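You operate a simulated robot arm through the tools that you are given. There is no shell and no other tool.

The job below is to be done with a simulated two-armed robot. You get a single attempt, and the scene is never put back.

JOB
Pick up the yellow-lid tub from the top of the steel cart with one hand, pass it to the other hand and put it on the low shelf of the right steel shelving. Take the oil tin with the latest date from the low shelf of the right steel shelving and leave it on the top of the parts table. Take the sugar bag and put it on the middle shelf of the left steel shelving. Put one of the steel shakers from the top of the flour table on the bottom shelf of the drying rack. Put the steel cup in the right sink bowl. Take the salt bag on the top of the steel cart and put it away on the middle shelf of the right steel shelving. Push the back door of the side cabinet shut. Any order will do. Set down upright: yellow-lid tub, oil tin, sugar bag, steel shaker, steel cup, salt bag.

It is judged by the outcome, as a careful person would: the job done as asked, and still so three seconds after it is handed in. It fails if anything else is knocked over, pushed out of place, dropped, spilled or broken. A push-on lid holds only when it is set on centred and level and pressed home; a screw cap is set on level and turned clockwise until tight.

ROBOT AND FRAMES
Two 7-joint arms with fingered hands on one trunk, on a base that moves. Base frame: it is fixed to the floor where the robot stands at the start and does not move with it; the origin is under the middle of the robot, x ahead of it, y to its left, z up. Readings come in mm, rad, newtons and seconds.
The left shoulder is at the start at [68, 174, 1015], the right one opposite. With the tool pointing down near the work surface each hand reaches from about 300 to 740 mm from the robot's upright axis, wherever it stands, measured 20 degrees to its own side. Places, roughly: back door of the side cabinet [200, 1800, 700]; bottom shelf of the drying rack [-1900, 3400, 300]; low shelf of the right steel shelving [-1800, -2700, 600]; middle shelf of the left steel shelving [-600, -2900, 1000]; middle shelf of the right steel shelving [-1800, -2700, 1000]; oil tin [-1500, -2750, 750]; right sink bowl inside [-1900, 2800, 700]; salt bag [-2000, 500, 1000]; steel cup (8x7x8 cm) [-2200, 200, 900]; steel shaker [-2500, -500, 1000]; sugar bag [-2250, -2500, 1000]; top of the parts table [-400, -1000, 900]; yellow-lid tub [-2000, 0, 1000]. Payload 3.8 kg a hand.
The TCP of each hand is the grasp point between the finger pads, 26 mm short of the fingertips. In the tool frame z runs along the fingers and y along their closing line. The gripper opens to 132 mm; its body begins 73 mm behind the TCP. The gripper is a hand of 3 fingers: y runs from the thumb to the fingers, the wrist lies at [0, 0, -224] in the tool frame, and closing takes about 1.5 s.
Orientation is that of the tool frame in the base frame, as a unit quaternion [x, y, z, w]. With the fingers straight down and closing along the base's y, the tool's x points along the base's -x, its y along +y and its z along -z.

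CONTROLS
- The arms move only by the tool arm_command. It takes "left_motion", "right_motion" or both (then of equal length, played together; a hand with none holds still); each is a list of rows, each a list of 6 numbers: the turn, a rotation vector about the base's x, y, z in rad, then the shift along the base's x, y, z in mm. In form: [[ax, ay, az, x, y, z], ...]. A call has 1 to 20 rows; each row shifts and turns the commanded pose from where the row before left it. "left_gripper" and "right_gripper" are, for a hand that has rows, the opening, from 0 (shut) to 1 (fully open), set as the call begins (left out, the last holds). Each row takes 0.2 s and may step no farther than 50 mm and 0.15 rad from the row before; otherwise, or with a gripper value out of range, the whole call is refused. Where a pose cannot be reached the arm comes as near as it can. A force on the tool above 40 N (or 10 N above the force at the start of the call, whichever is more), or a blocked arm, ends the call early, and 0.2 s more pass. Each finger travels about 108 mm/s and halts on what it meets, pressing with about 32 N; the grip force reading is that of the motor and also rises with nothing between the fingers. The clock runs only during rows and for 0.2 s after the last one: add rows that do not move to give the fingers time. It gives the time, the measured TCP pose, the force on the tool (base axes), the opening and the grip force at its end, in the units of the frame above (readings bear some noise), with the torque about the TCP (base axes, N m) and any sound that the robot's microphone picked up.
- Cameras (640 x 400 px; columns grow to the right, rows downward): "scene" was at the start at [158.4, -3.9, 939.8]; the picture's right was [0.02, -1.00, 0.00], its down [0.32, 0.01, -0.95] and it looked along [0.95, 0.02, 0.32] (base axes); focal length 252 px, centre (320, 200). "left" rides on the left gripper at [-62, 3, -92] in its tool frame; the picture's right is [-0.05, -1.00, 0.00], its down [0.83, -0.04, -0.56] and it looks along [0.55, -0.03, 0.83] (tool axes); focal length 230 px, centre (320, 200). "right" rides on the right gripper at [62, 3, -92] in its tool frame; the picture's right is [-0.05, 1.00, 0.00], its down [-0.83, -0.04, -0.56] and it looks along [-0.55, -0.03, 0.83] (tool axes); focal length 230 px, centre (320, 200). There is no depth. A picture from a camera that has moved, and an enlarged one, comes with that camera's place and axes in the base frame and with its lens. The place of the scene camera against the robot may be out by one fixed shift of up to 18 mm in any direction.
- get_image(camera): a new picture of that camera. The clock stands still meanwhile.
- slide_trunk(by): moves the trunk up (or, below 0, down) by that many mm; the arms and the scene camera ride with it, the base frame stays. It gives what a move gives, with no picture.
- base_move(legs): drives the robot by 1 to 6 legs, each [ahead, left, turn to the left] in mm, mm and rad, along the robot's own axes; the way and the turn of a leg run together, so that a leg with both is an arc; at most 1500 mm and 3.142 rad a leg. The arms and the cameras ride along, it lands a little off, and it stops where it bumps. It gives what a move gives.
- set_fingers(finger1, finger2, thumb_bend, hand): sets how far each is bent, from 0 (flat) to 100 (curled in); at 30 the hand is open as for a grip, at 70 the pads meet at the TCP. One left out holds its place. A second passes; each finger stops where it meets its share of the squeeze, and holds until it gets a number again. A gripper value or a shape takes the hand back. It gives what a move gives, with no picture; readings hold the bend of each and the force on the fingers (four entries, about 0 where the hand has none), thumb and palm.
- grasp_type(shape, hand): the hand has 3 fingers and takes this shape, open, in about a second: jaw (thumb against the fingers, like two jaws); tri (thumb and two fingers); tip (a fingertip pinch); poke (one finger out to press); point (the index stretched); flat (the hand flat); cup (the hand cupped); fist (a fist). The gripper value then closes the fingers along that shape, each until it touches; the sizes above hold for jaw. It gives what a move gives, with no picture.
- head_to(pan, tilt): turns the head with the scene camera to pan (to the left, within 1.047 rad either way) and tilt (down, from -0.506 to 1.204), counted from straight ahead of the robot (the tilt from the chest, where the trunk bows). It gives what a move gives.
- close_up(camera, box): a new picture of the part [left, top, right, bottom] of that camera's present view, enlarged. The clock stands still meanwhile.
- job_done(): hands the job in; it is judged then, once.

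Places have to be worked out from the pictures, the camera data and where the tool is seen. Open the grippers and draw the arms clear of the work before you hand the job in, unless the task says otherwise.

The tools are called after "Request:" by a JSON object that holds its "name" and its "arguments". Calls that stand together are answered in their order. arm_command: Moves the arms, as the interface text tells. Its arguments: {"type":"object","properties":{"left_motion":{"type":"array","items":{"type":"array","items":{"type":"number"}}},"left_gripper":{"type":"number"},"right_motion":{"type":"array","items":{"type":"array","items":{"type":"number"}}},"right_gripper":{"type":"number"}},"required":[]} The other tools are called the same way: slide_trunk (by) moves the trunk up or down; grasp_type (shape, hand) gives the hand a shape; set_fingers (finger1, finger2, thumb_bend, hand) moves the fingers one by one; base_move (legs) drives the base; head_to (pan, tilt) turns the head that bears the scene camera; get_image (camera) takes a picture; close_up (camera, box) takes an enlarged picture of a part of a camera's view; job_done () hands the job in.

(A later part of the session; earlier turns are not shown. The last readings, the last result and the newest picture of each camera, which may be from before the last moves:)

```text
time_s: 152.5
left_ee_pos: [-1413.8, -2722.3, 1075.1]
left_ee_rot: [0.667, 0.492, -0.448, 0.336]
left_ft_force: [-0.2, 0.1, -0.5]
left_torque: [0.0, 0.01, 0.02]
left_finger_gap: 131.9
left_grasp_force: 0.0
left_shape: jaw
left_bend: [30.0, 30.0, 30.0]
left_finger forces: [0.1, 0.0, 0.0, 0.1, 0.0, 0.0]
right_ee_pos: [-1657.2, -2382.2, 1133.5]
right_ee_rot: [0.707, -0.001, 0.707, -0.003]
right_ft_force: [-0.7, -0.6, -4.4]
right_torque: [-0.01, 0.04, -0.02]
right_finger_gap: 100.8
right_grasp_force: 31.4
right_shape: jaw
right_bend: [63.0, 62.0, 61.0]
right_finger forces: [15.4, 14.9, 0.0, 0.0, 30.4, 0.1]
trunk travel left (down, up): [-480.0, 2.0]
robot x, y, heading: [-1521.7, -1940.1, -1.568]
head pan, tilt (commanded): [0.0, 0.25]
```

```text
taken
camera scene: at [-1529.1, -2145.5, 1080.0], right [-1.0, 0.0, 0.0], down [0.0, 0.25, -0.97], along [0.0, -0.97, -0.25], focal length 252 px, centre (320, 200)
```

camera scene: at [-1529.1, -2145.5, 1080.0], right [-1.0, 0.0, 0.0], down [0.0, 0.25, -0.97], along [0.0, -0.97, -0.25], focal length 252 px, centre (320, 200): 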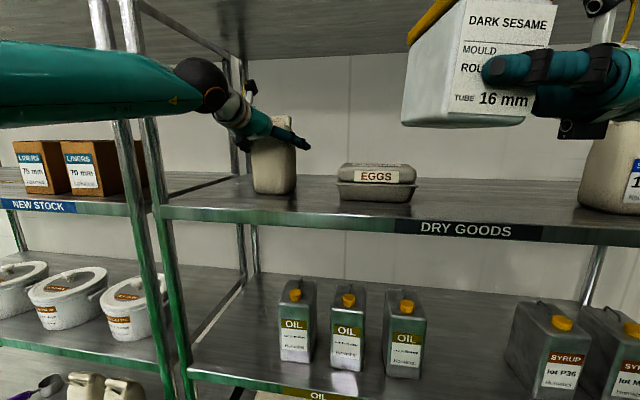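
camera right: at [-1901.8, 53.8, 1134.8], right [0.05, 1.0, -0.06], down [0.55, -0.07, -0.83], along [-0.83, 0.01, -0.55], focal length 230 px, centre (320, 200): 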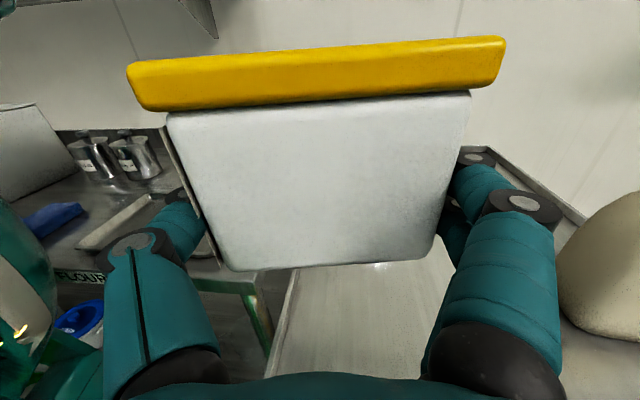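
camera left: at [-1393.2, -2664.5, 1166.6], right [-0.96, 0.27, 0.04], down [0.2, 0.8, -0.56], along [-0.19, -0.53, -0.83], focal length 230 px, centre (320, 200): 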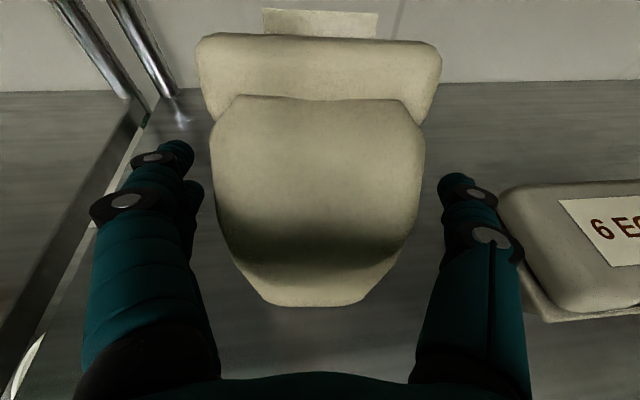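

Released cleanly. Withdrawing the left hand straight back along its pointing direction.

Request:
{"name": "arm_command", "arguments": {"left_motion": [[0, 0, 0, 6, 20, 0], [0, 0, 0, 8, 28, 0], [0, 0, 0, 8, 28, 0], [0, 0, 0, 8, 28, 0], [0, 0, 0, 5, 28, 5], [0, 0, 0, 0, 0, 0]]}}

Request:
{"name": "get_image", "arguments": {"camera": "left"}}

Request:
{"name": "get_image", "arguments": {"camera": "scene"}}

```text
time_s: 153.9
left_ee_pos: [-1377.7, -2590.0, 1079.6]
left_ee_rot: [0.667, 0.491, -0.448, 0.335]
left_ft_force: [-0.2, -0.5, -0.4]
left_torque: [0.02, 0.03, 0.01]
left_finger_gap: 131.9
left_grasp_force: 0.1
left_shape: jaw
left_bend: [30.0, 30.0, 30.0]
left_finger forces: [0.0, 0.0, 0.1, 0.1, 0.1, 0.0]
right_ee_pos: [-1657.5, -2383.2, 1133.8]
right_ee_rot: [0.707, -0.002, 0.707, -0.002]
right_ft_force: [-0.3, 0.7, -3.1]
right_torque: [-0.01, 0.02, 0.03]
right_finger_gap: 100.8
right_grasp_force: 31.7
right_shape: jaw
right_bend: [63.0, 62.0, 61.0]
right_finger forces: [15.3, 15.0, 0.1, 0.2, 30.3, 0.0]
trunk travel left (down, up): [-480.0, 2.0]
robot x, y, heading: [-1522.1, -1937.4, -1.575]
head pan, tilt (commanded): [0.0, 0.25]
```

```text
taken
camera left: at [-1357.5, -2532.2, 1171.9], right [-0.96, 0.27, 0.04], down [0.2, 0.8, -0.56], along [-0.19, -0.53, -0.83], focal length 230 px, centre (320, 200)
```

left: 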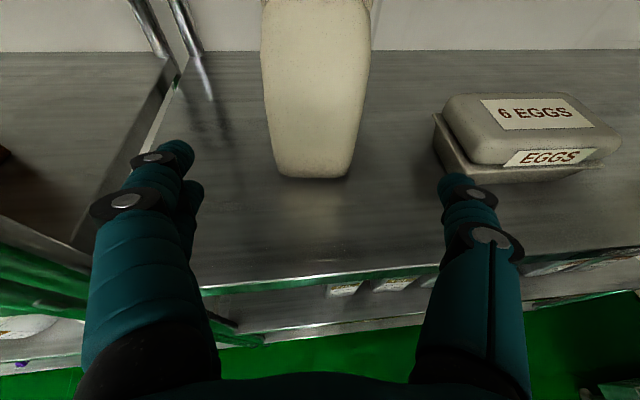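

```text
taken
camera scene: at [-1529.2, -2145.9, 1079.9], right [-1.0, 0.0, 0.0], down [0.0, 0.25, -0.97], along [0.0, -0.97, -0.25], focal length 252 px, centre (320, 200)
```

scene: 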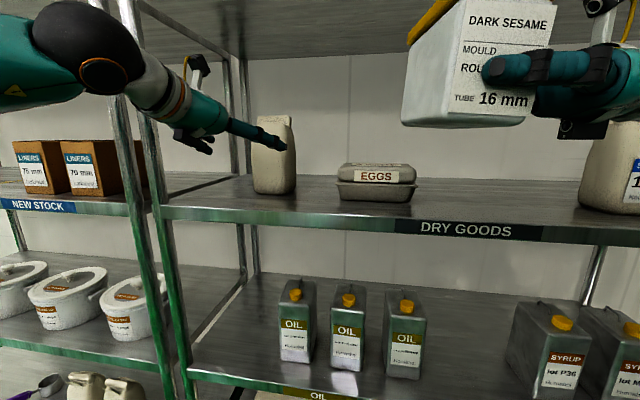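

The salt bag stands upright on the DRY GOODS shelf. Now I back off 220 mm and lower the trunk to work at the low shelf.

Request:
{"name": "base_move", "arguments": {"legs": [[-220, 0, 0]]}}

Request:
{"name": "slide_trunk", "arguments": {"by": -330}}

Request:
{"name": "get_image", "arguments": {"camera": "scene"}}

```text
time_s: 155.6
left_ee_pos: [-1377.7, -2373.7, 1080.0]
left_ee_rot: [0.667, 0.492, -0.447, 0.336]
left_ft_force: [-0.4, 0.4, 0.3]
left_torque: [0.02, -0.01, -0.01]
left_finger_gap: 131.9
left_grasp_force: 0.0
left_shape: jaw
left_bend: [30.0, 30.0, 30.0]
left_finger forces: [0.0, 0.0, 0.0, 0.0, 0.1, 0.0]
right_ee_pos: [-1657.7, -2163.2, 1134.1]
right_ee_rot: [0.707, -0.001, 0.707, -0.003]
right_ft_force: [-0.3, 0.1, -4.5]
right_torque: [0.02, 0.1, 0.02]
right_finger_gap: 100.6
right_grasp_force: 32.1
right_shape: jaw
right_bend: [63.0, 62.0, 61.0]
right_finger forces: [15.3, 15.0, 0.1, 0.0, 30.5, 0.0]
trunk travel left (down, up): [-480.0, 2.0]
robot x, y, heading: [-1524.1, -1718.0, -1.573]
head pan, tilt (commanded): [0.0, 0.25]
```

```text
time_s: 158.8
left_ee_pos: [-1378.1, -2374.1, 751.2]
left_ee_rot: [0.667, 0.492, -0.448, 0.335]
left_ft_force: [0.2, -0.3, 0.5]
left_torque: [-0.04, 0.03, -0.01]
left_finger_gap: 131.7
left_grasp_force: 0.2
left_shape: jaw
left_bend: [30.0, 30.0, 30.0]
left_finger forces: [0.1, 0.0, 0.1, 0.0, 0.1, 0.0]
right_ee_pos: [-1658.2, -2165.3, 804.7]
right_ee_rot: [0.707, 0.0, 0.707, -0.004]
right_ft_force: [-0.1, -0.8, -3.5]
right_torque: [0.03, 0.06, 0.01]
right_finger_gap: 100.6
right_grasp_force: 32.2
right_shape: jaw
right_bend: [63.0, 62.0, 61.0]
right_finger forces: [15.3, 15.1, 0.1, 0.1, 30.4, 0.0]
trunk travel left (down, up): [-150.0, 332.0]
robot x, y, heading: [-1521.8, -1722.3, -1.575]
head pan, tilt (commanded): [0.0, 0.25]
```

```text
taken
camera scene: at [-1529.3, -1905.4, 714.7], right [-1.0, 0.0, 0.0], down [0.0, 0.25, -0.97], along [0.0, -0.97, -0.25], focal length 252 px, centre (320, 200)
```

scene: 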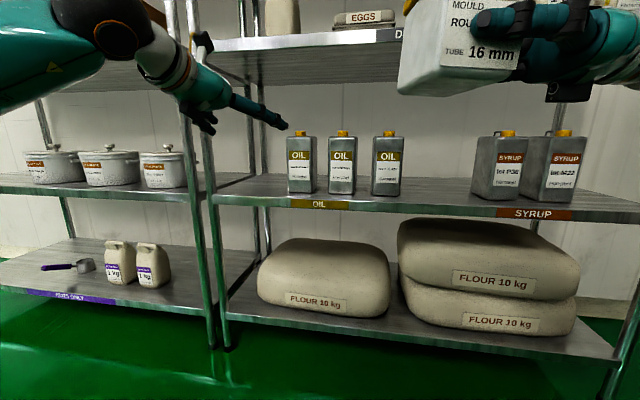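

Zooming in on the oil tins and the space around them to measure gaps.

Request:
{"name": "close_up", "arguments": {"camera": "scene", "box": [260, 110, 420, 220]}}

Request:
{"name": "close_up", "arguments": {"camera": "scene", "box": [190, 90, 640, 240]}}

```text
3.64 times, centred on (340, 165) of scene
camera zoom: at [-1529.3, -1905.4, 714.7], right [-1.0, 0.0, 0.0], down [0.0, 0.25, -0.97], along [0.0, -0.97, -0.25], focal length 916 px, centre (247, 327)
```

zoom: 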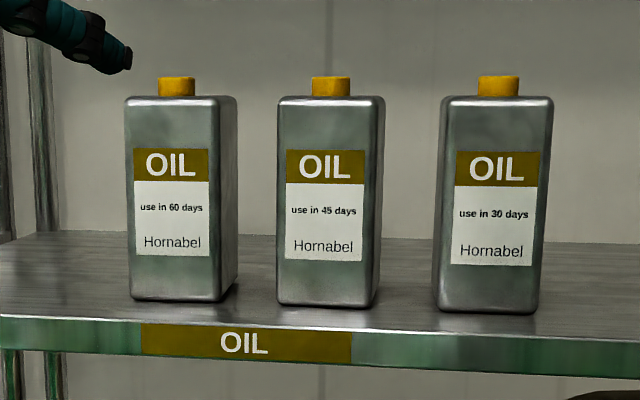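

```text
1.42 times, centred on (415, 165) of scene
camera zoom: at [-1529.3, -1905.4, 714.7], right [-1.0, 0.0, 0.0], down [0.0, 0.25, -0.97], along [0.0, -0.97, -0.25], focal length 358 px, centre (185, 250)
```

zoom: 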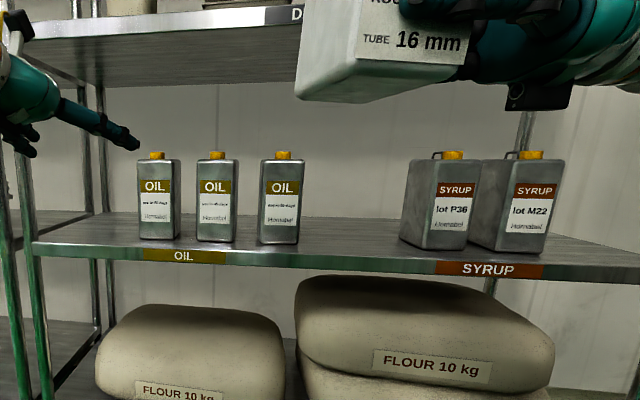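

The tins are ~70×87×162 mm with ~48 mm between tin 1 and tin 2, so I'll use a part-open hand (~100 mm). Shifting the base right/forward so the left hand is in front of the 60-day tin and the tub stays clear.

Request:
{"name": "base_move", "arguments": {"legs": [[140, -80, 0]]}}

Request:
{"name": "arm_command", "arguments": {"left_motion": [[0, 0, 0.048, 0, 0, -24], [0, 0, 0.048, 0, 0, -24], [0, 0, 0, 0, 0, -24], [0, 0, 0, 0, 0, -24], [0, 0, 0, 0, 0, 0]], "left_gripper": 0.76}}

Request:
{"name": "get_image", "arguments": {"camera": "left"}}

Request:
{"name": "get_image", "arguments": {"camera": "scene"}}

```text
time_s: 160.2
left_ee_pos: [-1457.7, -2513.4, 749.3]
left_ee_rot: [0.667, 0.492, -0.447, 0.336]
left_ft_force: [0.8, 0.1, 0.5]
left_torque: [0.0, -0.01, 0.01]
left_finger_gap: 132.0
left_grasp_force: 0.0
left_shape: jaw
left_bend: [30.0, 30.0, 30.0]
left_finger forces: [0.0, 0.1, 0.0, 0.0, 0.1, 0.0]
right_ee_pos: [-1736.9, -2304.4, 803.9]
right_ee_rot: [0.707, -0.001, 0.707, -0.003]
right_ft_force: [-0.5, 0.5, -4.2]
right_torque: [0.01, 0.05, 0.01]
right_finger_gap: 100.9
right_grasp_force: 31.9
right_shape: jaw
right_bend: [63.0, 62.0, 61.0]
right_finger forces: [15.4, 15.1, 0.0, 0.1, 30.4, 0.0]
trunk travel left (down, up): [-150.0, 332.0]
robot x, y, heading: [-1603.2, -1862.0, -1.57]
head pan, tilt (commanded): [0.0, 0.25]
```

```text
time_s: 161.4
left_ee_pos: [-1455.2, -2515.3, 715.9]
left_ee_rot: [0.649, 0.516, -0.435, 0.352]
left_ft_force: [0.7, 0.5, -0.1]
left_torque: [-0.04, 0.0, 0.01]
left_finger_gap: 100.6
left_grasp_force: 0.1
left_shape: jaw
left_bend: [63.0, 63.0, 59.0]
left_finger forces: [0.0, 0.0, 0.0, 0.1, 0.1, 0.0]
left hand out of reach, approached as far as the arm can: row 2, 3, 4
right_ee_pos: [-1736.4, -2303.9, 804.3]
right_ee_rot: [0.707, 0.0, 0.707, -0.003]
right_ft_force: [0.7, -0.5, -3.4]
right_torque: [0.01, 0.06, 0.0]
right_finger_gap: 100.7
right_grasp_force: 31.7
right_shape: jaw
right_bend: [63.0, 62.0, 61.0]
right_finger forces: [15.3, 15.1, 0.0, 0.0, 30.4, 0.1]
trunk travel left (down, up): [-150.0, 332.0]
robot x, y, heading: [-1602.7, -1863.0, -1.569]
head pan, tilt (commanded): [0.0, 0.25]
```

```text
taken
camera left: at [-1440.2, -2454.5, 806.0], right [-0.98, 0.2, 0.04], down [0.14, 0.81, -0.56], along [-0.15, -0.54, -0.83], focal length 230 px, centre (320, 200)
```

left: 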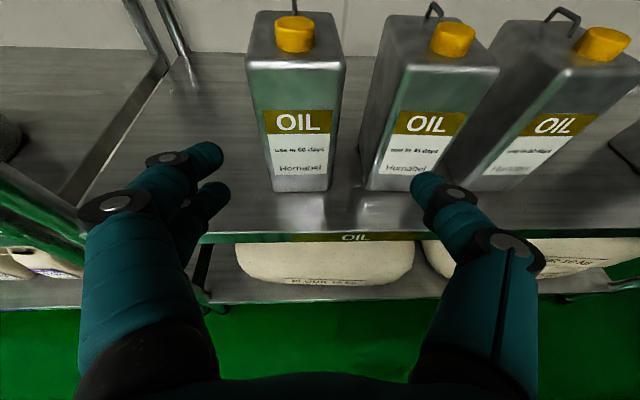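

```text
taken
camera scene: at [-1608.6, -2045.7, 714.6], right [-1.0, 0.0, 0.0], down [0.0, 0.25, -0.97], along [0.0, -0.97, -0.25], focal length 252 px, centre (320, 200)
```

scene: 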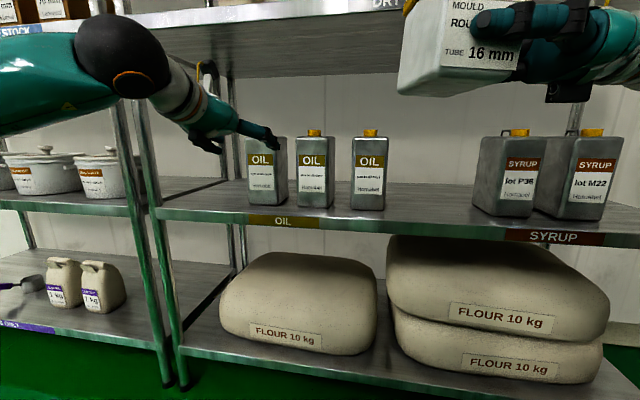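

The arm is too folded to get lower here, so I'll lower the trunk another 90 mm. From the hand view: tin 1's front base is centred at about (-1462, -2630), ~18 mm left of the hand axis.

Request:
{"name": "slide_trunk", "arguments": {"by": -90}}

Request:
{"name": "arm_command", "arguments": {"left_motion": [[0, 0, 0, 9, -2, 15], [0, 0, 0, 9, -2, 15], [0, 0, 0, 0, 0, 0]]}}

Request:
{"name": "get_image", "arguments": {"camera": "left"}}

```text
time_s: 162.7
left_ee_pos: [-1456.6, -2514.7, 624.6]
left_ee_rot: [0.643, 0.524, -0.431, 0.356]
left_ft_force: [0.5, -0.5, 0.2]
left_torque: [0.02, 0.03, 0.03]
left_finger_gap: 100.4
left_grasp_force: 0.1
left_shape: jaw
left_bend: [63.0, 63.0, 59.0]
left_finger forces: [0.0, 0.0, 0.0, 0.1, 0.0, 0.0]
right_ee_pos: [-1736.0, -2303.6, 714.4]
right_ee_rot: [0.707, 0.0, 0.707, -0.002]
right_ft_force: [1.1, 0.9, -3.6]
right_torque: [0.02, 0.05, -0.03]
right_finger_gap: 100.4
right_grasp_force: 32.0
right_shape: jaw
right_bend: [63.0, 62.0, 61.0]
right_finger forces: [15.3, 15.0, 0.1, 0.1, 30.4, 0.0]
trunk travel left (down, up): [-60.0, 422.0]
robot x, y, heading: [-1600.9, -1862.5, -1.573]
head pan, tilt (commanded): [0.0, 0.25]
```

```text
time_s: 163.5
left_ee_pos: [-1439.3, -2518.3, 654.4]
left_ee_rot: [0.643, 0.524, -0.43, 0.356]
left_ft_force: [-0.2, -0.2, 0.7]
left_torque: [0.0, -0.01, -0.04]
left_finger_gap: 100.4
left_grasp_force: 0.1
left_shape: jaw
left_bend: [63.0, 63.0, 59.0]
left_finger forces: [0.0, 0.1, 0.0, 0.0, 0.1, 0.0]
right_ee_pos: [-1737.3, -2305.7, 713.3]
right_ee_rot: [0.707, 0.0, 0.707, -0.004]
right_ft_force: [0.1, 0.5, -4.9]
right_torque: [0.02, 0.04, -0.01]
right_finger_gap: 100.5
right_grasp_force: 31.2
right_shape: jaw
right_bend: [63.0, 62.0, 61.0]
right_finger forces: [15.4, 14.9, 0.0, 0.0, 30.5, 0.0]
trunk travel left (down, up): [-60.0, 422.0]
robot x, y, heading: [-1600.3, -1860.2, -1.567]
head pan, tilt (commanded): [0.0, 0.25]
```

```text
taken
camera left: at [-1424.3, -2458.5, 745.4], right [-0.98, 0.18, 0.04], down [0.12, 0.82, -0.56], along [-0.13, -0.55, -0.83], focal length 230 px, centre (320, 200)
```

left: 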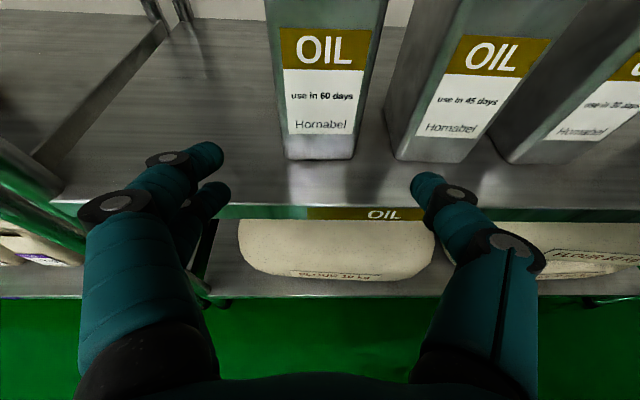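

Tin 1 is centred on the hand axis now. I'll narrow the opening to ~90 mm for neighbour clearance and move the base forward 60 mm, then check before inserting.

Request:
{"name": "base_move", "arguments": {"legs": [[60, 0, 0]]}}

Request:
{"name": "arm_command", "arguments": {"left_motion": [[0, 0, 0, 0, -10, 0], [0, 0, 0, 0, 0, 0], [0, 0, 0, 0, 0, 0]], "left_gripper": 0.68}}

Request:
{"name": "get_image", "arguments": {"camera": "left"}}

```text
time_s: 164.4
left_ee_pos: [-1438.8, -2578.6, 654.1]
left_ee_rot: [0.643, 0.523, -0.431, 0.356]
left_ft_force: [0.2, -0.5, -0.5]
left_torque: [0.0, 0.02, 0.04]
left_finger_gap: 100.6
left_grasp_force: 0.2
left_shape: jaw
left_bend: [63.0, 63.0, 59.0]
left_finger forces: [0.1, 0.0, 0.0, 0.0, 0.0, 0.0]
right_ee_pos: [-1735.9, -2364.3, 713.0]
right_ee_rot: [0.707, 0.0, 0.707, -0.003]
right_ft_force: [-0.3, 0.3, -3.6]
right_torque: [0.04, 0.04, 0.0]
right_finger_gap: 100.7
right_grasp_force: 32.7
right_shape: jaw
right_bend: [63.0, 62.0, 61.0]
right_finger forces: [15.4, 15.0, 0.0, 0.0, 30.4, 0.0]
trunk travel left (down, up): [-60.0, 422.0]
robot x, y, heading: [-1602.3, -1920.3, -1.568]
head pan, tilt (commanded): [0.0, 0.25]
```

```text
time_s: 165.2
left_ee_pos: [-1438.2, -2589.7, 652.9]
left_ee_rot: [0.642, 0.524, -0.431, 0.357]
left_ft_force: [0.7, 0.4, 0.4]
left_torque: [0.01, -0.01, 0.02]
left_finger_gap: 90.4
left_grasp_force: 0.1
left_shape: jaw
left_bend: [68.0, 68.0, 65.0]
left_finger forces: [0.0, 0.1, 0.1, 0.0, 0.0, 0.0]
right_ee_pos: [-1736.9, -2364.7, 714.4]
right_ee_rot: [0.707, -0.001, 0.707, -0.002]
right_ft_force: [0.7, -0.5, -3.8]
right_torque: [0.02, 0.03, 0.0]
right_finger_gap: 100.5
right_grasp_force: 31.9
right_shape: jaw
right_bend: [63.0, 62.0, 61.0]
right_finger forces: [15.3, 15.0, 0.0, 0.0, 30.4, 0.0]
trunk travel left (down, up): [-60.0, 422.0]
robot x, y, heading: [-1600.9, -1920.3, -1.569]
head pan, tilt (commanded): [0.0, 0.25]
```

```text
taken
camera left: at [-1424.5, -2528.7, 745.5], right [-0.98, 0.18, 0.04], down [0.12, 0.82, -0.56], along [-0.13, -0.55, -0.83], focal length 230 px, centre (320, 200)
```

left: 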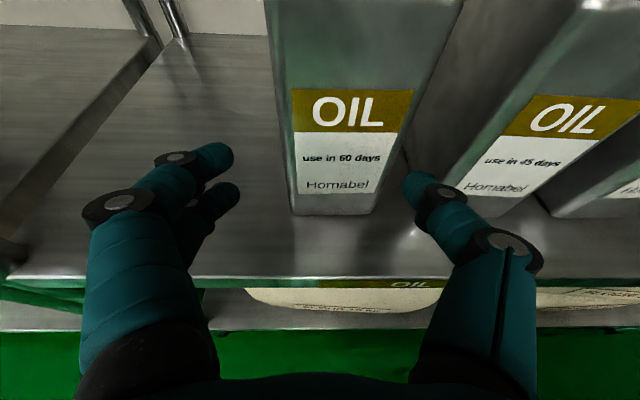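

The tin is 12 mm right of the hand axis after the straight base move. Shifting right 11 mm, then advancing 45 mm along the axis and checking.

Request:
{"name": "arm_command", "arguments": {"left_motion": [[0, 0, 0, -11, 2, 0], [0, 0, 0, -3, -15, 0], [0, 0, 0, -3, -15, 0], [0, 0, 0, -3, -15, 0], [0, 0, 0, 0, 0, 0]]}}

Request:
{"name": "get_image", "arguments": {"camera": "left"}}

```text
time_s: 166.4
left_ee_pos: [-1458.5, -2631.0, 651.8]
left_ee_rot: [0.643, 0.524, -0.431, 0.356]
left_ft_force: [0.3, 0.1, 0.0]
left_torque: [0.01, 0.03, 0.01]
left_finger_gap: 90.1
left_grasp_force: 0.1
left_shape: jaw
left_bend: [68.0, 68.0, 65.0]
left_finger forces: [0.0, 0.1, 0.1, 0.0, 0.1, 0.0]
right_ee_pos: [-1736.5, -2364.3, 714.7]
right_ee_rot: [0.707, 0.0, 0.707, -0.003]
right_ft_force: [-0.1, -0.8, -3.8]
right_torque: [0.03, 0.07, 0.0]
right_finger_gap: 100.6
right_grasp_force: 32.3
right_shape: jaw
right_bend: [63.0, 62.0, 61.0]
right_finger forces: [15.3, 14.9, 0.1, 0.1, 30.5, 0.1]
trunk travel left (down, up): [-60.0, 422.0]
robot x, y, heading: [-1601.7, -1916.6, -1.57]
head pan, tilt (commanded): [0.0, 0.25]
```

```text
taken
camera left: at [-1444.4, -2570.6, 743.6], right [-0.98, 0.18, 0.04], down [0.12, 0.82, -0.56], along [-0.13, -0.55, -0.83], focal length 230 px, centre (320, 200)
```

left: 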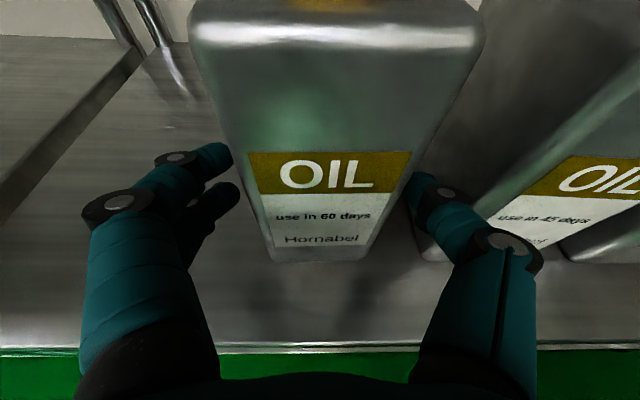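

Centred between the fingers. Advancing the last 26 mm and closing.

Request:
{"name": "arm_command", "arguments": {"left_motion": [[0, 0, 0, -2.6, -13, 0], [0, 0, 0, -2.6, -13, 0], [0, 0, 0, 0, 0, 0]]}}

Request:
{"name": "get_image", "arguments": {"camera": "left"}}

Request:
{"name": "arm_command", "arguments": {"left_motion": [[0, 0, 0, 0, 0, 0], [0, 0, 0, 0, 0, 0], [0, 0, 0, 0, 0, 0], [0, 0, 0, 0, 0, 0], [0, 0, 0, 0, 0, 0], [0, 0, 0, 0, 0, 0]], "left_gripper": 0.25}}

Request:
{"name": "get_image", "arguments": {"camera": "left"}}

Request:
{"name": "get_image", "arguments": {"camera": "scene"}}

```text
time_s: 167.2
left_ee_pos: [-1464.6, -2656.6, 652.2]
left_ee_rot: [0.643, 0.524, -0.431, 0.356]
left_ft_force: [-0.7, 0.0, -0.7]
left_torque: [-0.02, -0.05, 0.0]
left_finger_gap: 89.8
left_grasp_force: 0.0
left_shape: jaw
left_bend: [68.0, 68.0, 65.0]
left_finger forces: [0.0, 0.0, 0.0, 0.1, 0.0, 0.0]
right_ee_pos: [-1736.5, -2363.7, 714.7]
right_ee_rot: [0.707, -0.001, 0.707, -0.003]
right_ft_force: [-0.9, 0.3, -4.5]
right_torque: [0.04, 0.02, 0.0]
right_finger_gap: 100.3
right_grasp_force: 32.1
right_shape: jaw
right_bend: [63.0, 62.0, 61.0]
right_finger forces: [15.4, 15.0, 0.1, 0.1, 30.3, 0.1]
trunk travel left (down, up): [-60.0, 422.0]
robot x, y, heading: [-1600.8, -1919.7, -1.564]
head pan, tilt (commanded): [0.0, 0.25]
```

```text
taken
camera left: at [-1449.9, -2597.0, 744.1], right [-0.98, 0.18, 0.04], down [0.12, 0.82, -0.56], along [-0.13, -0.55, -0.83], focal length 230 px, centre (320, 200)
```

left: 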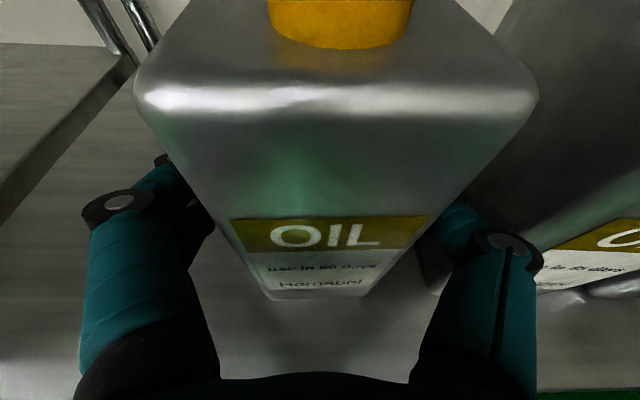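

```text
time_s: 168.7
left_ee_pos: [-1464.8, -2658.5, 651.0]
left_ee_rot: [0.642, 0.523, -0.431, 0.357]
left_ft_force: [-1.8, -1.8, -0.6]
left_torque: [-0.03, 0.0, 0.07]
left_finger_gap: 71.8
left_grasp_force: 32.5
left_shape: jaw
left_bend: [72.0, 72.0, 70.0]
left_finger forces: [14.5, 14.4, 0.0, 0.0, 30.6, 0.1]
right_ee_pos: [-1736.9, -2364.7, 713.5]
right_ee_rot: [0.707, 0.0, 0.707, -0.004]
right_ft_force: [0.6, -0.4, -5.0]
right_torque: [-0.02, 0.05, 0.01]
right_finger_gap: 100.7
right_grasp_force: 32.1
right_shape: jaw
right_bend: [63.0, 62.0, 61.0]
right_finger forces: [15.3, 14.9, 0.0, 0.0, 30.5, 0.1]
trunk travel left (down, up): [-60.0, 422.0]
robot x, y, heading: [-1601.1, -1921.9, -1.57]
head pan, tilt (commanded): [0.0, 0.25]
```

```text
taken
camera left: at [-1450.0, -2597.0, 744.0], right [-0.98, 0.18, 0.04], down [0.12, 0.82, -0.56], along [-0.13, -0.55, -0.83], focal length 230 px, centre (320, 200)
```

left: 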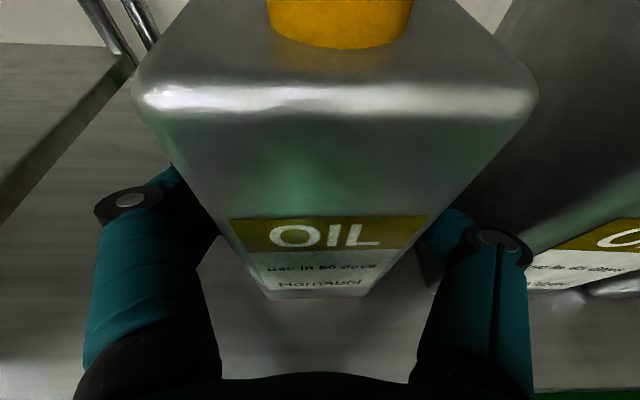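

```text
taken
camera scene: at [-1608.5, -2113.9, 618.7], right [-1.0, 0.0, 0.0], down [0.0, 0.25, -0.97], along [0.0, -0.97, -0.25], focal length 252 px, centre (320, 200)
```

scene: 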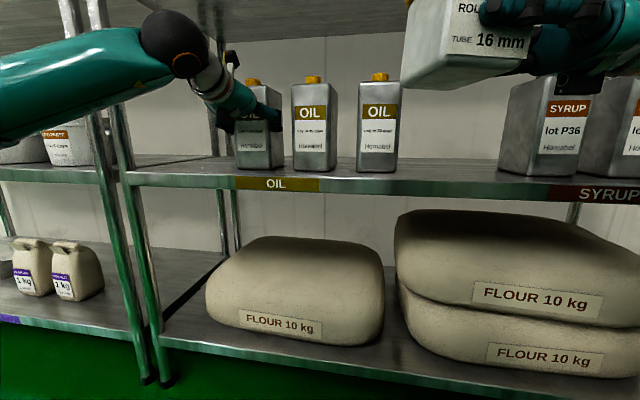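

Tin 1 is gripped at 72 mm. Lifting 25 mm and checking it stays level and free of tin 2.

Request:
{"name": "arm_command", "arguments": {"left_motion": [[0, 0, 0, 0, 0, 5], [0, 0, 0, 0, 0, 10], [0, 0, 0, 0, 0, 10], [0, 0, 0, 0, 0, 0]]}}

Request:
{"name": "close_up", "arguments": {"camera": "scene", "box": [130, 20, 430, 220]}}

```text
time_s: 169.7
left_ee_pos: [-1463.8, -2656.9, 677.8]
left_ee_rot: [0.643, 0.525, -0.429, 0.356]
left_ft_force: [0.6, 0.8, -8.9]
left_torque: [0.21, -0.05, 0.01]
left_finger_gap: 71.6
left_grasp_force: 31.5
left_shape: jaw
left_bend: [72.0, 72.0, 70.0]
left_finger forces: [14.7, 15.0, 0.0, 0.1, 29.9, 0.1]
right_ee_pos: [-1736.7, -2365.3, 712.7]
right_ee_rot: [0.707, -0.001, 0.707, -0.003]
right_ft_force: [-0.4, -0.1, -3.4]
right_torque: [0.02, 0.06, 0.0]
right_finger_gap: 100.7
right_grasp_force: 32.1
right_shape: jaw
right_bend: [63.0, 62.0, 61.0]
right_finger forces: [15.3, 15.0, 0.1, 0.0, 30.4, 0.1]
trunk travel left (down, up): [-60.0, 422.0]
robot x, y, heading: [-1601.7, -1917.9, -1.566]
head pan, tilt (commanded): [0.0, 0.25]
```

```text
2.00 times, centred on (280, 120) of scene
camera zoom: at [-1608.4, -2114.3, 618.5], right [-1.0, 0.0, 0.0], down [0.0, 0.25, -0.97], along [0.0, -0.97, -0.25], focal length 504 px, centre (400, 360)
```

zoom: 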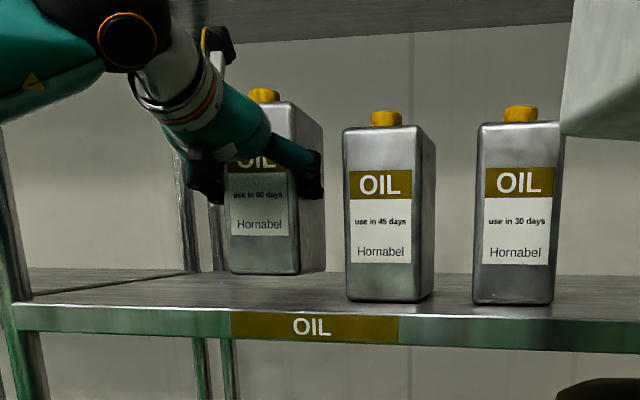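

Lifted level, ~0.9 kg. Pulling it straight out along its axis.

Request:
{"name": "arm_command", "arguments": {"left_motion": [[0, 0, 0, 4, 20, 0], [0, 0, 0, 6, 29, 0], [0, 0, 0, 6, 29, 0], [0, 0, 0, 6, 29, 0], [0, 0, 0, 0, 0, 0]]}}

Request:
{"name": "base_move", "arguments": {"legs": [[-180, 0, 0]]}}

Request:
{"name": "get_image", "arguments": {"camera": "scene"}}

```text
time_s: 170.8
left_ee_pos: [-1439.8, -2551.7, 678.0]
left_ee_rot: [0.643, 0.524, -0.431, 0.355]
left_ft_force: [0.8, 0.7, -10.3]
left_torque: [0.25, -0.07, 0.02]
left_finger_gap: 72.1
left_grasp_force: 31.8
left_shape: jaw
left_bend: [72.0, 72.0, 70.0]
left_finger forces: [14.9, 15.0, 0.0, 0.0, 29.9, 0.1]
right_ee_pos: [-1736.1, -2365.3, 714.3]
right_ee_rot: [0.707, 0.0, 0.707, -0.003]
right_ft_force: [-0.3, 0.0, -3.9]
right_torque: [0.0, 0.1, 0.01]
right_finger_gap: 100.6
right_grasp_force: 32.5
right_shape: jaw
right_bend: [63.0, 62.0, 61.0]
right_finger forces: [15.3, 15.1, 0.0, 0.0, 30.4, 0.1]
trunk travel left (down, up): [-60.0, 422.0]
robot x, y, heading: [-1603.5, -1915.9, -1.564]
head pan, tilt (commanded): [0.0, 0.25]
```

```text
time_s: 172.4
left_ee_pos: [-1442.9, -2370.9, 679.0]
left_ee_rot: [0.644, 0.523, -0.431, 0.355]
left_ft_force: [-0.3, -1.2, -9.9]
left_torque: [0.19, -0.05, 0.02]
left_finger_gap: 71.8
left_grasp_force: 31.5
left_shape: jaw
left_bend: [72.0, 72.0, 70.0]
left_finger forces: [14.9, 15.1, 0.0, 0.1, 30.0, 0.1]
right_ee_pos: [-1738.6, -2183.5, 714.4]
right_ee_rot: [0.707, -0.002, 0.707, -0.002]
right_ft_force: [-0.1, 0.3, -3.9]
right_torque: [-0.01, 0.04, -0.02]
right_finger_gap: 100.6
right_grasp_force: 32.8
right_shape: jaw
right_bend: [63.0, 62.0, 61.0]
right_finger forces: [15.3, 15.1, 0.0, 0.2, 30.5, 0.1]
trunk travel left (down, up): [-60.0, 422.0]
robot x, y, heading: [-1600.0, -1739.6, -1.569]
head pan, tilt (commanded): [0.0, 0.25]
```

```text
taken
camera scene: at [-1609.2, -1933.0, 618.6], right [-1.0, 0.0, 0.0], down [0.0, 0.25, -0.97], along [0.0, -0.97, -0.25], focal length 252 px, centre (320, 200)
```

scene: 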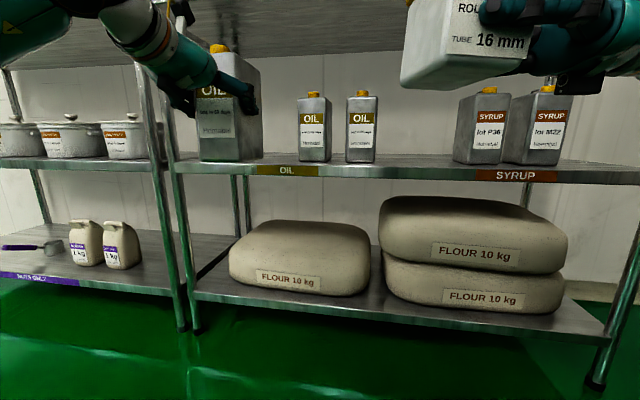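

The tin is out cleanly. I'll take it to the parts table first (left hand needs to be free of the left shelving for placing the tub). Raising the trunk and turning left to face east.

Request:
{"name": "slide_trunk", "arguments": {"by": 420}}

Request:
{"name": "base_move", "arguments": {"legs": [[150, 0, 0], [0, 0, 1.57]]}}

Request:
{"name": "get_image", "arguments": {"camera": "scene"}}

```text
refused: 420 is not a number from -400 to 400
```

```text
time_s: 177.5
left_ee_pos: [-966.0, -1750.7, 677.7]
left_ee_rot: [0.099, 0.823, -0.063, 0.555]
left_ft_force: [0.4, -0.3, -8.7]
left_torque: [0.02, 0.2, 0.02]
left_finger_gap: 71.3
left_grasp_force: 31.4
left_shape: jaw
left_bend: [72.0, 72.0, 70.0]
left_finger forces: [14.6, 14.9, 0.0, 0.0, 29.5, 0.1]
right_ee_pos: [-1162.8, -2041.2, 713.6]
right_ee_rot: [0.509, 0.491, 0.506, -0.493]
right_ft_force: [-0.1, 0.3, -3.4]
right_torque: [-0.06, -0.01, 0.0]
right_finger_gap: 100.5
right_grasp_force: 31.9
right_shape: jaw
right_bend: [63.0, 62.0, 61.0]
right_finger forces: [15.0, 14.7, 0.0, 0.1, 29.7, 0.1]
trunk travel left (down, up): [-60.0, 422.0]
robot x, y, heading: [-1604.2, -1888.6, -0.028]
head pan, tilt (commanded): [0.0, 0.25]
```

```text
taken
camera scene: at [-1420.8, -1901.9, 618.5], right [-0.03, -1.0, 0.0], down [-0.25, 0.01, -0.97], along [0.97, -0.03, -0.25], focal length 252 px, centre (320, 200)
```

scene: 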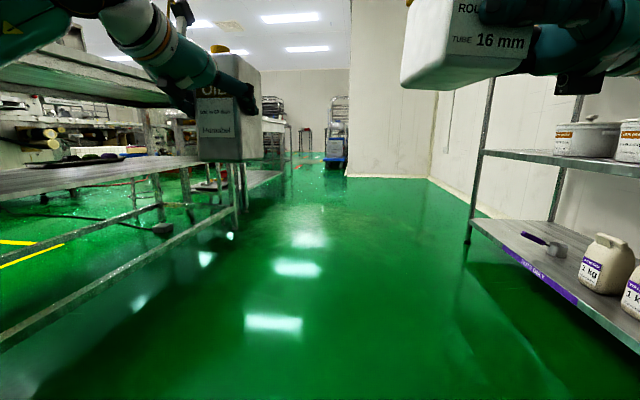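

The trunk call was refused (limit 400), though the turn went fine with the arms clear. Raising the trunk now by 400.

Request:
{"name": "slide_trunk", "arguments": {"by": 400}}

Request:
{"name": "get_image", "arguments": {"camera": "scene"}}

```text
time_s: 181.3
left_ee_pos: [-965.1, -1751.5, 1077.1]
left_ee_rot: [0.098, 0.825, -0.062, 0.553]
left_ft_force: [0.5, 0.5, -9.1]
left_torque: [0.04, 0.22, -0.02]
left_finger_gap: 71.4
left_grasp_force: 31.8
left_shape: jaw
left_bend: [72.0, 72.0, 70.0]
left_finger forces: [14.9, 15.2, 0.1, 0.2, 29.9, 0.1]
right_ee_pos: [-1161.7, -2040.3, 1113.3]
right_ee_rot: [0.509, 0.491, 0.506, -0.493]
right_ft_force: [0.0, -0.1, -5.5]
right_torque: [-0.03, 0.02, -0.04]
right_finger_gap: 100.7
right_grasp_force: 32.4
right_shape: jaw
right_bend: [63.0, 62.0, 61.0]
right_finger forces: [15.0, 14.8, 0.0, 0.0, 29.7, 0.0]
trunk travel left (down, up): [-460.0, 22.0]
robot x, y, heading: [-1603.6, -1890.3, -0.035]
head pan, tilt (commanded): [0.0, 0.25]
```

```text
taken
camera scene: at [-1407.4, -1902.3, 1051.5], right [-0.03, -1.0, 0.0], down [-0.25, 0.01, -0.97], along [0.97, -0.03, -0.25], focal length 252 px, centre (320, 200)
```

scene: 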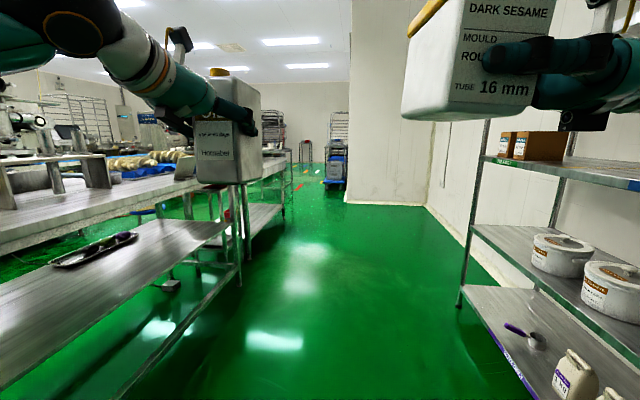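

The table is to my left. Panning the head left to see the free area of its top.

Request:
{"name": "head_to", "arguments": {"pan": 0.6, "tilt": 0.25}}

Request:
{"name": "get_image", "arguments": {"camera": "scene"}}

```text
time_s: 182.3
left_ee_pos: [-964.7, -1750.5, 1078.1]
left_ee_rot: [0.098, 0.824, -0.062, 0.555]
left_ft_force: [-0.1, 0.1, -9.1]
left_torque: [-0.01, 0.24, -0.01]
left_finger_gap: 71.9
left_grasp_force: 32.3
left_shape: jaw
left_bend: [72.0, 72.0, 70.0]
left_finger forces: [14.7, 15.1, 0.0, 0.0, 29.9, 0.0]
right_ee_pos: [-1163.5, -2041.8, 1113.8]
right_ee_rot: [0.509, 0.491, 0.507, -0.493]
right_ft_force: [-0.3, 1.0, -4.6]
right_torque: [-0.04, 0.02, 0.02]
right_finger_gap: 100.7
right_grasp_force: 32.0
right_shape: jaw
right_bend: [63.0, 62.0, 61.0]
right_finger forces: [15.0, 14.7, 0.0, 0.1, 29.7, 0.0]
trunk travel left (down, up): [-460.0, 22.0]
robot x, y, heading: [-1602.0, -1888.3, -0.033]
head pan, tilt (commanded): [0.6, 0.25]
```

```text
taken
camera scene: at [-1422.1, -1849.1, 1051.6], right [0.54, -0.84, 0.0], down [-0.21, -0.13, -0.97], along [0.82, 0.52, -0.25], focal length 252 px, centre (320, 200)
```

scene: 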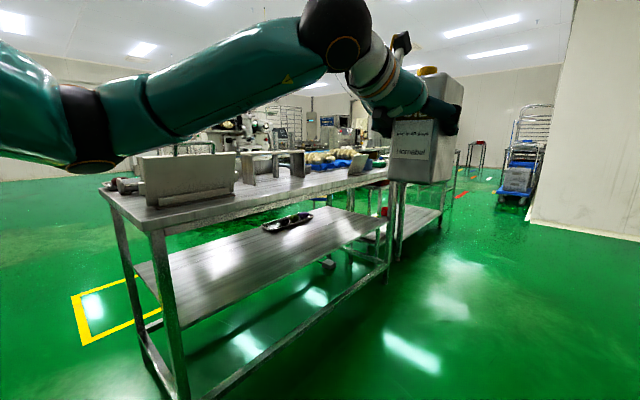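

The parts table's top is at about z≈850, with its SW corner near (-1169, -1224). I'll drive east and a bit south, then turn to face its south side.

Request:
{"name": "head_to", "arguments": {"pan": 0.0, "tilt": 0.3}}

Request:
{"name": "base_move", "arguments": {"legs": [[520, -130, 0], [0, 0, 1.4]]}}

Request:
{"name": "get_image", "arguments": {"camera": "scene"}}

```text
time_s: 183.3
left_ee_pos: [-965.5, -1751.2, 1077.6]
left_ee_rot: [0.098, 0.824, -0.062, 0.554]
left_ft_force: [-0.6, 0.2, -8.3]
left_torque: [0.06, 0.2, 0.01]
left_finger_gap: 71.7
left_grasp_force: 31.6
left_shape: jaw
left_bend: [72.0, 72.0, 70.0]
left_finger forces: [14.8, 15.1, 0.0, 0.1, 30.0, 0.0]
right_ee_pos: [-1162.3, -2041.2, 1114.3]
right_ee_rot: [0.51, 0.491, 0.507, -0.493]
right_ft_force: [-0.1, -0.1, -3.9]
right_torque: [-0.03, 0.02, 0.04]
right_finger_gap: 100.8
right_grasp_force: 31.8
right_shape: jaw
right_bend: [63.0, 62.0, 61.0]
right_finger forces: [15.0, 14.8, 0.0, 0.0, 29.8, 0.1]
trunk travel left (down, up): [-460.0, 22.0]
robot x, y, heading: [-1602.6, -1892.9, -0.032]
head pan, tilt (commanded): [0.0, 0.3]
```

```text
time_s: 189.8
left_ee_pos: [-1114.7, -1384.0, 1077.2]
left_ee_rot: [-0.453, 0.695, 0.308, 0.465]
left_ft_force: [-0.5, 0.7, -9.8]
left_torque: [-0.24, 0.09, 0.0]
left_finger_gap: 71.7
left_grasp_force: 31.7
left_shape: jaw
left_bend: [72.0, 72.0, 70.0]
left_finger forces: [14.6, 14.8, 0.0, 0.0, 29.6, 0.0]
right_ee_pos: [-864.4, -1628.8, 1114.4]
right_ee_rot: [0.076, 0.703, 0.072, -0.703]
right_ft_force: [0.4, 0.1, -4.9]
right_torque: [-0.01, -0.05, -0.02]
right_finger_gap: 100.6
right_grasp_force: 32.4
right_shape: jaw
right_bend: [63.0, 62.0, 61.0]
right_finger forces: [14.8, 14.5, 0.1, 0.1, 29.3, 0.1]
trunk travel left (down, up): [-460.0, 22.0]
robot x, y, heading: [-1089.3, -2031.0, 1.362]
head pan, tilt (commanded): [0.0, 0.3]
```

```text
taken
camera scene: at [-1055.3, -1843.0, 1046.9], right [0.98, -0.21, 0.0], down [-0.06, -0.29, -0.95], along [0.2, 0.93, -0.3], focal length 252 px, centre (320, 200)
```

scene: 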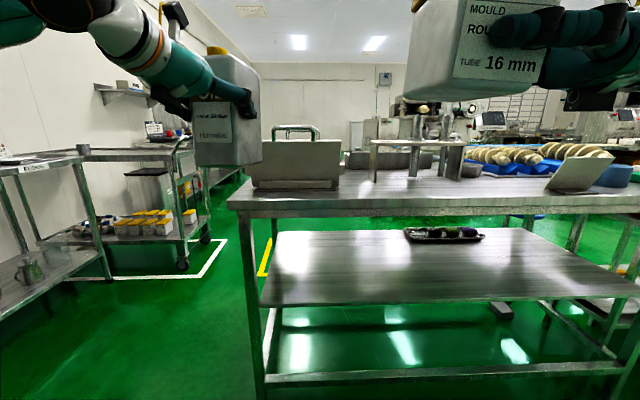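

Facing the table. Zooming in on its top to find a free spot for the tin.

Request:
{"name": "close_up", "arguments": {"camera": "scene", "box": [220, 90, 480, 230]}}

Request:
{"name": "close_up", "arguments": {"camera": "scene", "box": [400, 90, 640, 230]}}

```text
2.46 times, centred on (350, 160) of scene
camera zoom: at [-1055.3, -1843.0, 1046.9], right [0.98, -0.21, 0.0], down [-0.06, -0.29, -0.95], along [0.2, 0.93, -0.3], focal length 620 px, centre (246, 298)
```

zoom: 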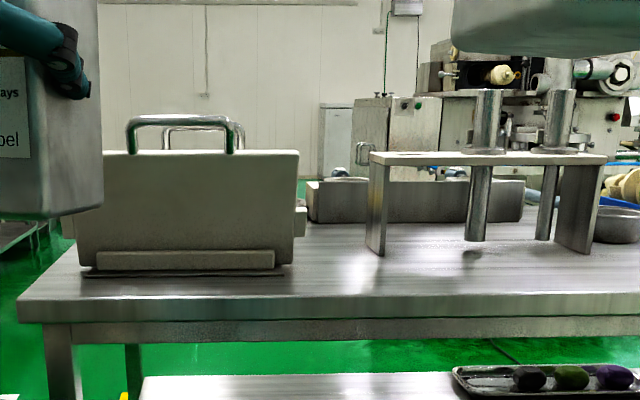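

```text
2.67 times, centred on (520, 160) of scene
camera zoom: at [-1055.3, -1843.0, 1046.9], right [0.98, -0.21, 0.0], down [-0.06, -0.29, -0.95], along [0.2, 0.93, -0.3], focal length 671 px, centre (-213, 307)
```

zoom: 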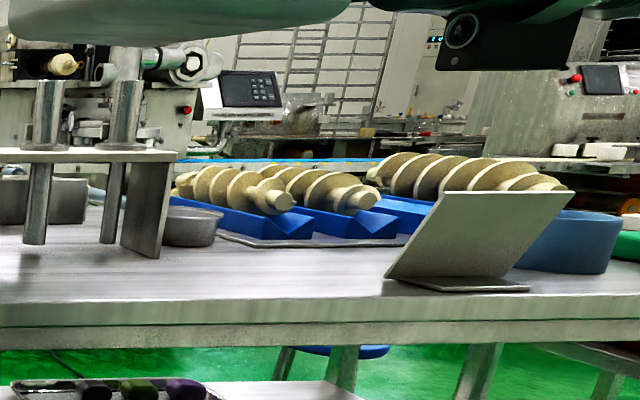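

There's a free strip along the table's south edge in front of the rod bridge (x≈-600). I'll square up the heading and slide right so the tin faces that strip, still outside the table.

Request:
{"name": "base_move", "arguments": {"legs": [[0, 0, 0.205], [0, -640, 0], [90, 0, 0]]}}

Request:
{"name": "get_image", "arguments": {"camera": "scene"}}

Request:
{"name": "get_image", "arguments": {"camera": "left"}}

```text
time_s: 197.4
left_ee_pos: [-601.0, -1317.0, 1077.7]
left_ee_rot: [-0.524, 0.643, 0.356, 0.43]
left_ft_force: [0.1, -0.5, -9.9]
left_torque: [-0.27, 0.02, 0.02]
left_finger_gap: 71.4
left_grasp_force: 31.6
left_shape: jaw
left_bend: [72.0, 72.0, 70.0]
left_finger forces: [15.0, 15.1, 0.1, 0.0, 30.1, 0.0]
right_ee_pos: [-303.9, -1503.7, 1112.6]
right_ee_rot: [0.001, 0.707, -0.003, -0.707]
right_ft_force: [-0.7, 1.1, -4.8]
right_torque: [-0.02, -0.01, 0.01]
right_finger_gap: 100.5
right_grasp_force: 31.6
right_shape: jaw
right_bend: [63.0, 62.0, 61.0]
right_finger forces: [14.9, 14.7, 0.0, 0.0, 29.6, 0.0]
trunk travel left (down, up): [-460.0, 22.0]
robot x, y, heading: [-441.7, -1950.0, 1.571]
head pan, tilt (commanded): [0.0, 0.3]
```

```text
taken
camera scene: at [-447.3, -1751.5, 1046.9], right [1.0, 0.0, 0.0], down [0.0, -0.3, -0.95], along [0.0, 0.95, -0.3], focal length 252 px, centre (320, 200)
```

scene: 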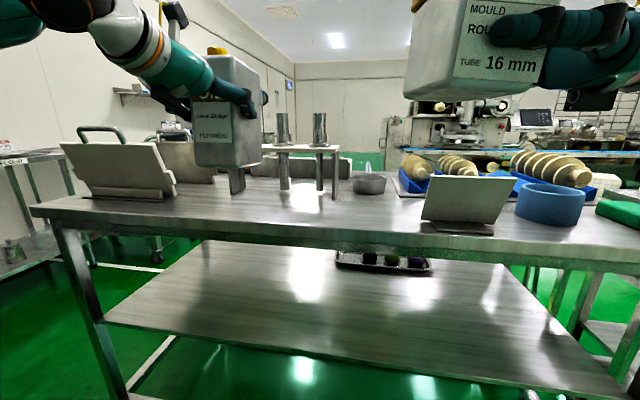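

```text
taken
camera left: at [-615.4, -1377.2, 1169.1], right [0.98, -0.18, 0.04], down [-0.13, -0.82, -0.56], along [0.13, 0.54, -0.83], focal length 230 px, centre (320, 200)
```

left: 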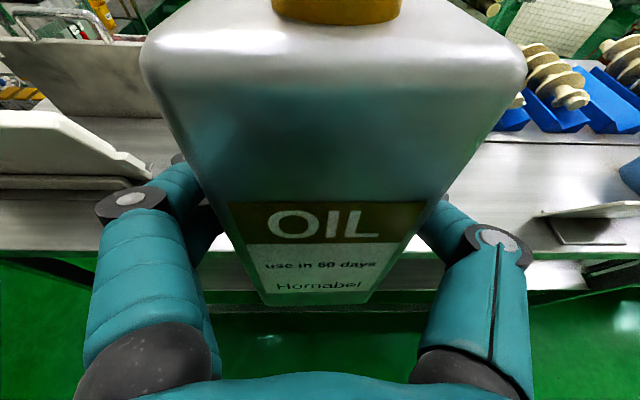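

The strip in front of the bridge is free: edge at y≈-1279, bridge at ≈-1100 for x≈-560. I'll extend the tin over the strip, then lower with the trunk.

Request:
{"name": "arm_command", "arguments": {"left_motion": [[0, 0, 0, 10, 28, 0], [0, 0, 0, 9, 28, 0], [0, 0, 0, 9, 28, 0], [0, 0, 0, 9, 29, 0], [0, 0, 0, 0, 0, 0]]}}

Request:
{"name": "slide_trunk", "arguments": {"by": -85}}

Request:
{"name": "get_image", "arguments": {"camera": "left"}}

Request:
{"name": "get_image", "arguments": {"camera": "scene"}}

```text
time_s: 198.6
left_ee_pos: [-564.6, -1204.2, 1076.6]
left_ee_rot: [-0.525, 0.644, 0.355, 0.429]
left_ft_force: [-1.0, 0.3, -9.5]
left_torque: [-0.22, 0.07, 0.01]
left_finger_gap: 71.5
left_grasp_force: 32.2
left_shape: jaw
left_bend: [72.0, 72.0, 70.0]
left_finger forces: [15.0, 15.1, 0.0, 0.0, 30.1, 0.0]
right_ee_pos: [-304.8, -1504.3, 1113.9]
right_ee_rot: [0.0, 0.707, -0.003, -0.707]
right_ft_force: [-0.4, -0.8, -4.7]
right_torque: [-0.02, -0.07, 0.03]
right_finger_gap: 100.4
right_grasp_force: 31.7
right_shape: jaw
right_bend: [63.0, 62.0, 61.0]
right_finger forces: [14.9, 14.7, 0.0, 0.0, 29.7, 0.1]
trunk travel left (down, up): [-460.0, 22.0]
robot x, y, heading: [-438.4, -1944.6, 1.567]
head pan, tilt (commanded): [0.0, 0.3]
```

```text
time_s: 199.8
left_ee_pos: [-563.7, -1205.8, 993.4]
left_ee_rot: [-0.524, 0.643, 0.356, 0.43]
left_ft_force: [-1.1, 0.1, -9.5]
left_torque: [-0.21, 0.04, 0.01]
left_finger_gap: 71.4
left_grasp_force: 32.0
left_shape: jaw
left_bend: [72.0, 72.0, 70.0]
left_finger forces: [15.0, 15.2, 0.1, 0.0, 30.2, 0.0]
right_ee_pos: [-303.5, -1503.4, 1029.2]
right_ee_rot: [0.002, 0.707, -0.002, -0.707]
right_ft_force: [-0.3, -0.2, -4.2]
right_torque: [0.01, -0.05, 0.0]
right_finger_gap: 100.6
right_grasp_force: 32.3
right_shape: jaw
right_bend: [63.0, 62.0, 61.0]
right_finger forces: [14.9, 14.7, 0.1, 0.1, 29.5, 0.0]
trunk travel left (down, up): [-375.0, 107.0]
robot x, y, heading: [-439.1, -1944.6, 1.571]
head pan, tilt (commanded): [0.0, 0.3]
```

```text
taken
camera left: at [-578.5, -1264.8, 1085.4], right [0.98, -0.18, 0.04], down [-0.12, -0.82, -0.56], along [0.13, 0.55, -0.83], focal length 230 px, centre (320, 200)
```

left: 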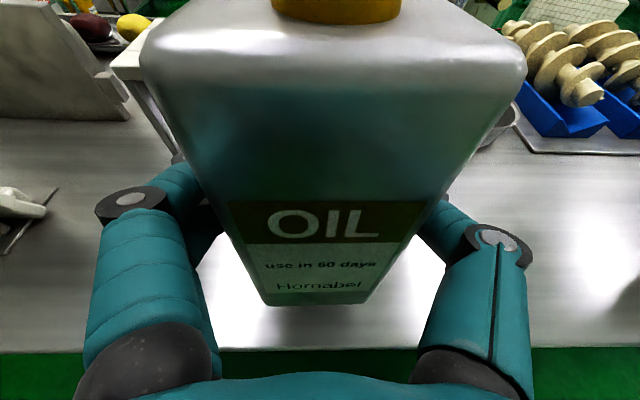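

```text
taken
camera scene: at [-447.2, -1764.4, 936.8], right [1.0, 0.0, 0.0], down [0.0, -0.3, -0.95], along [0.0, 0.95, -0.3], focal length 252 px, centre (320, 200)
```

scene: 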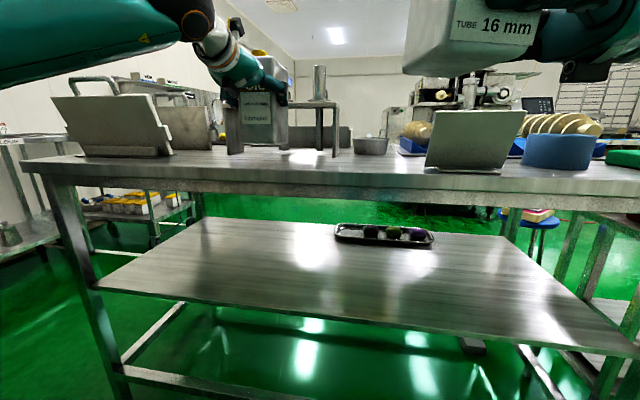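

Zooming in to check the tin's clearance to the bridge behind and the table surface.

Request:
{"name": "close_up", "arguments": {"camera": "scene", "box": [190, 50, 390, 200]}}

```text
2.67 times, centred on (290, 125) of scene
camera zoom: at [-447.2, -1764.4, 936.8], right [1.0, 0.0, 0.0], down [0.0, -0.3, -0.95], along [0.0, 0.95, -0.3], focal length 671 px, centre (400, 400)
```

zoom: 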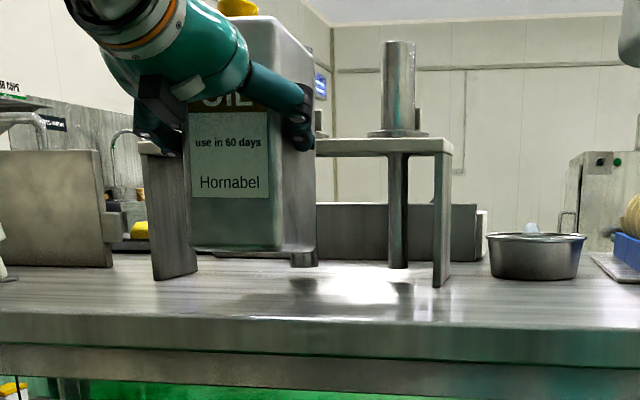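

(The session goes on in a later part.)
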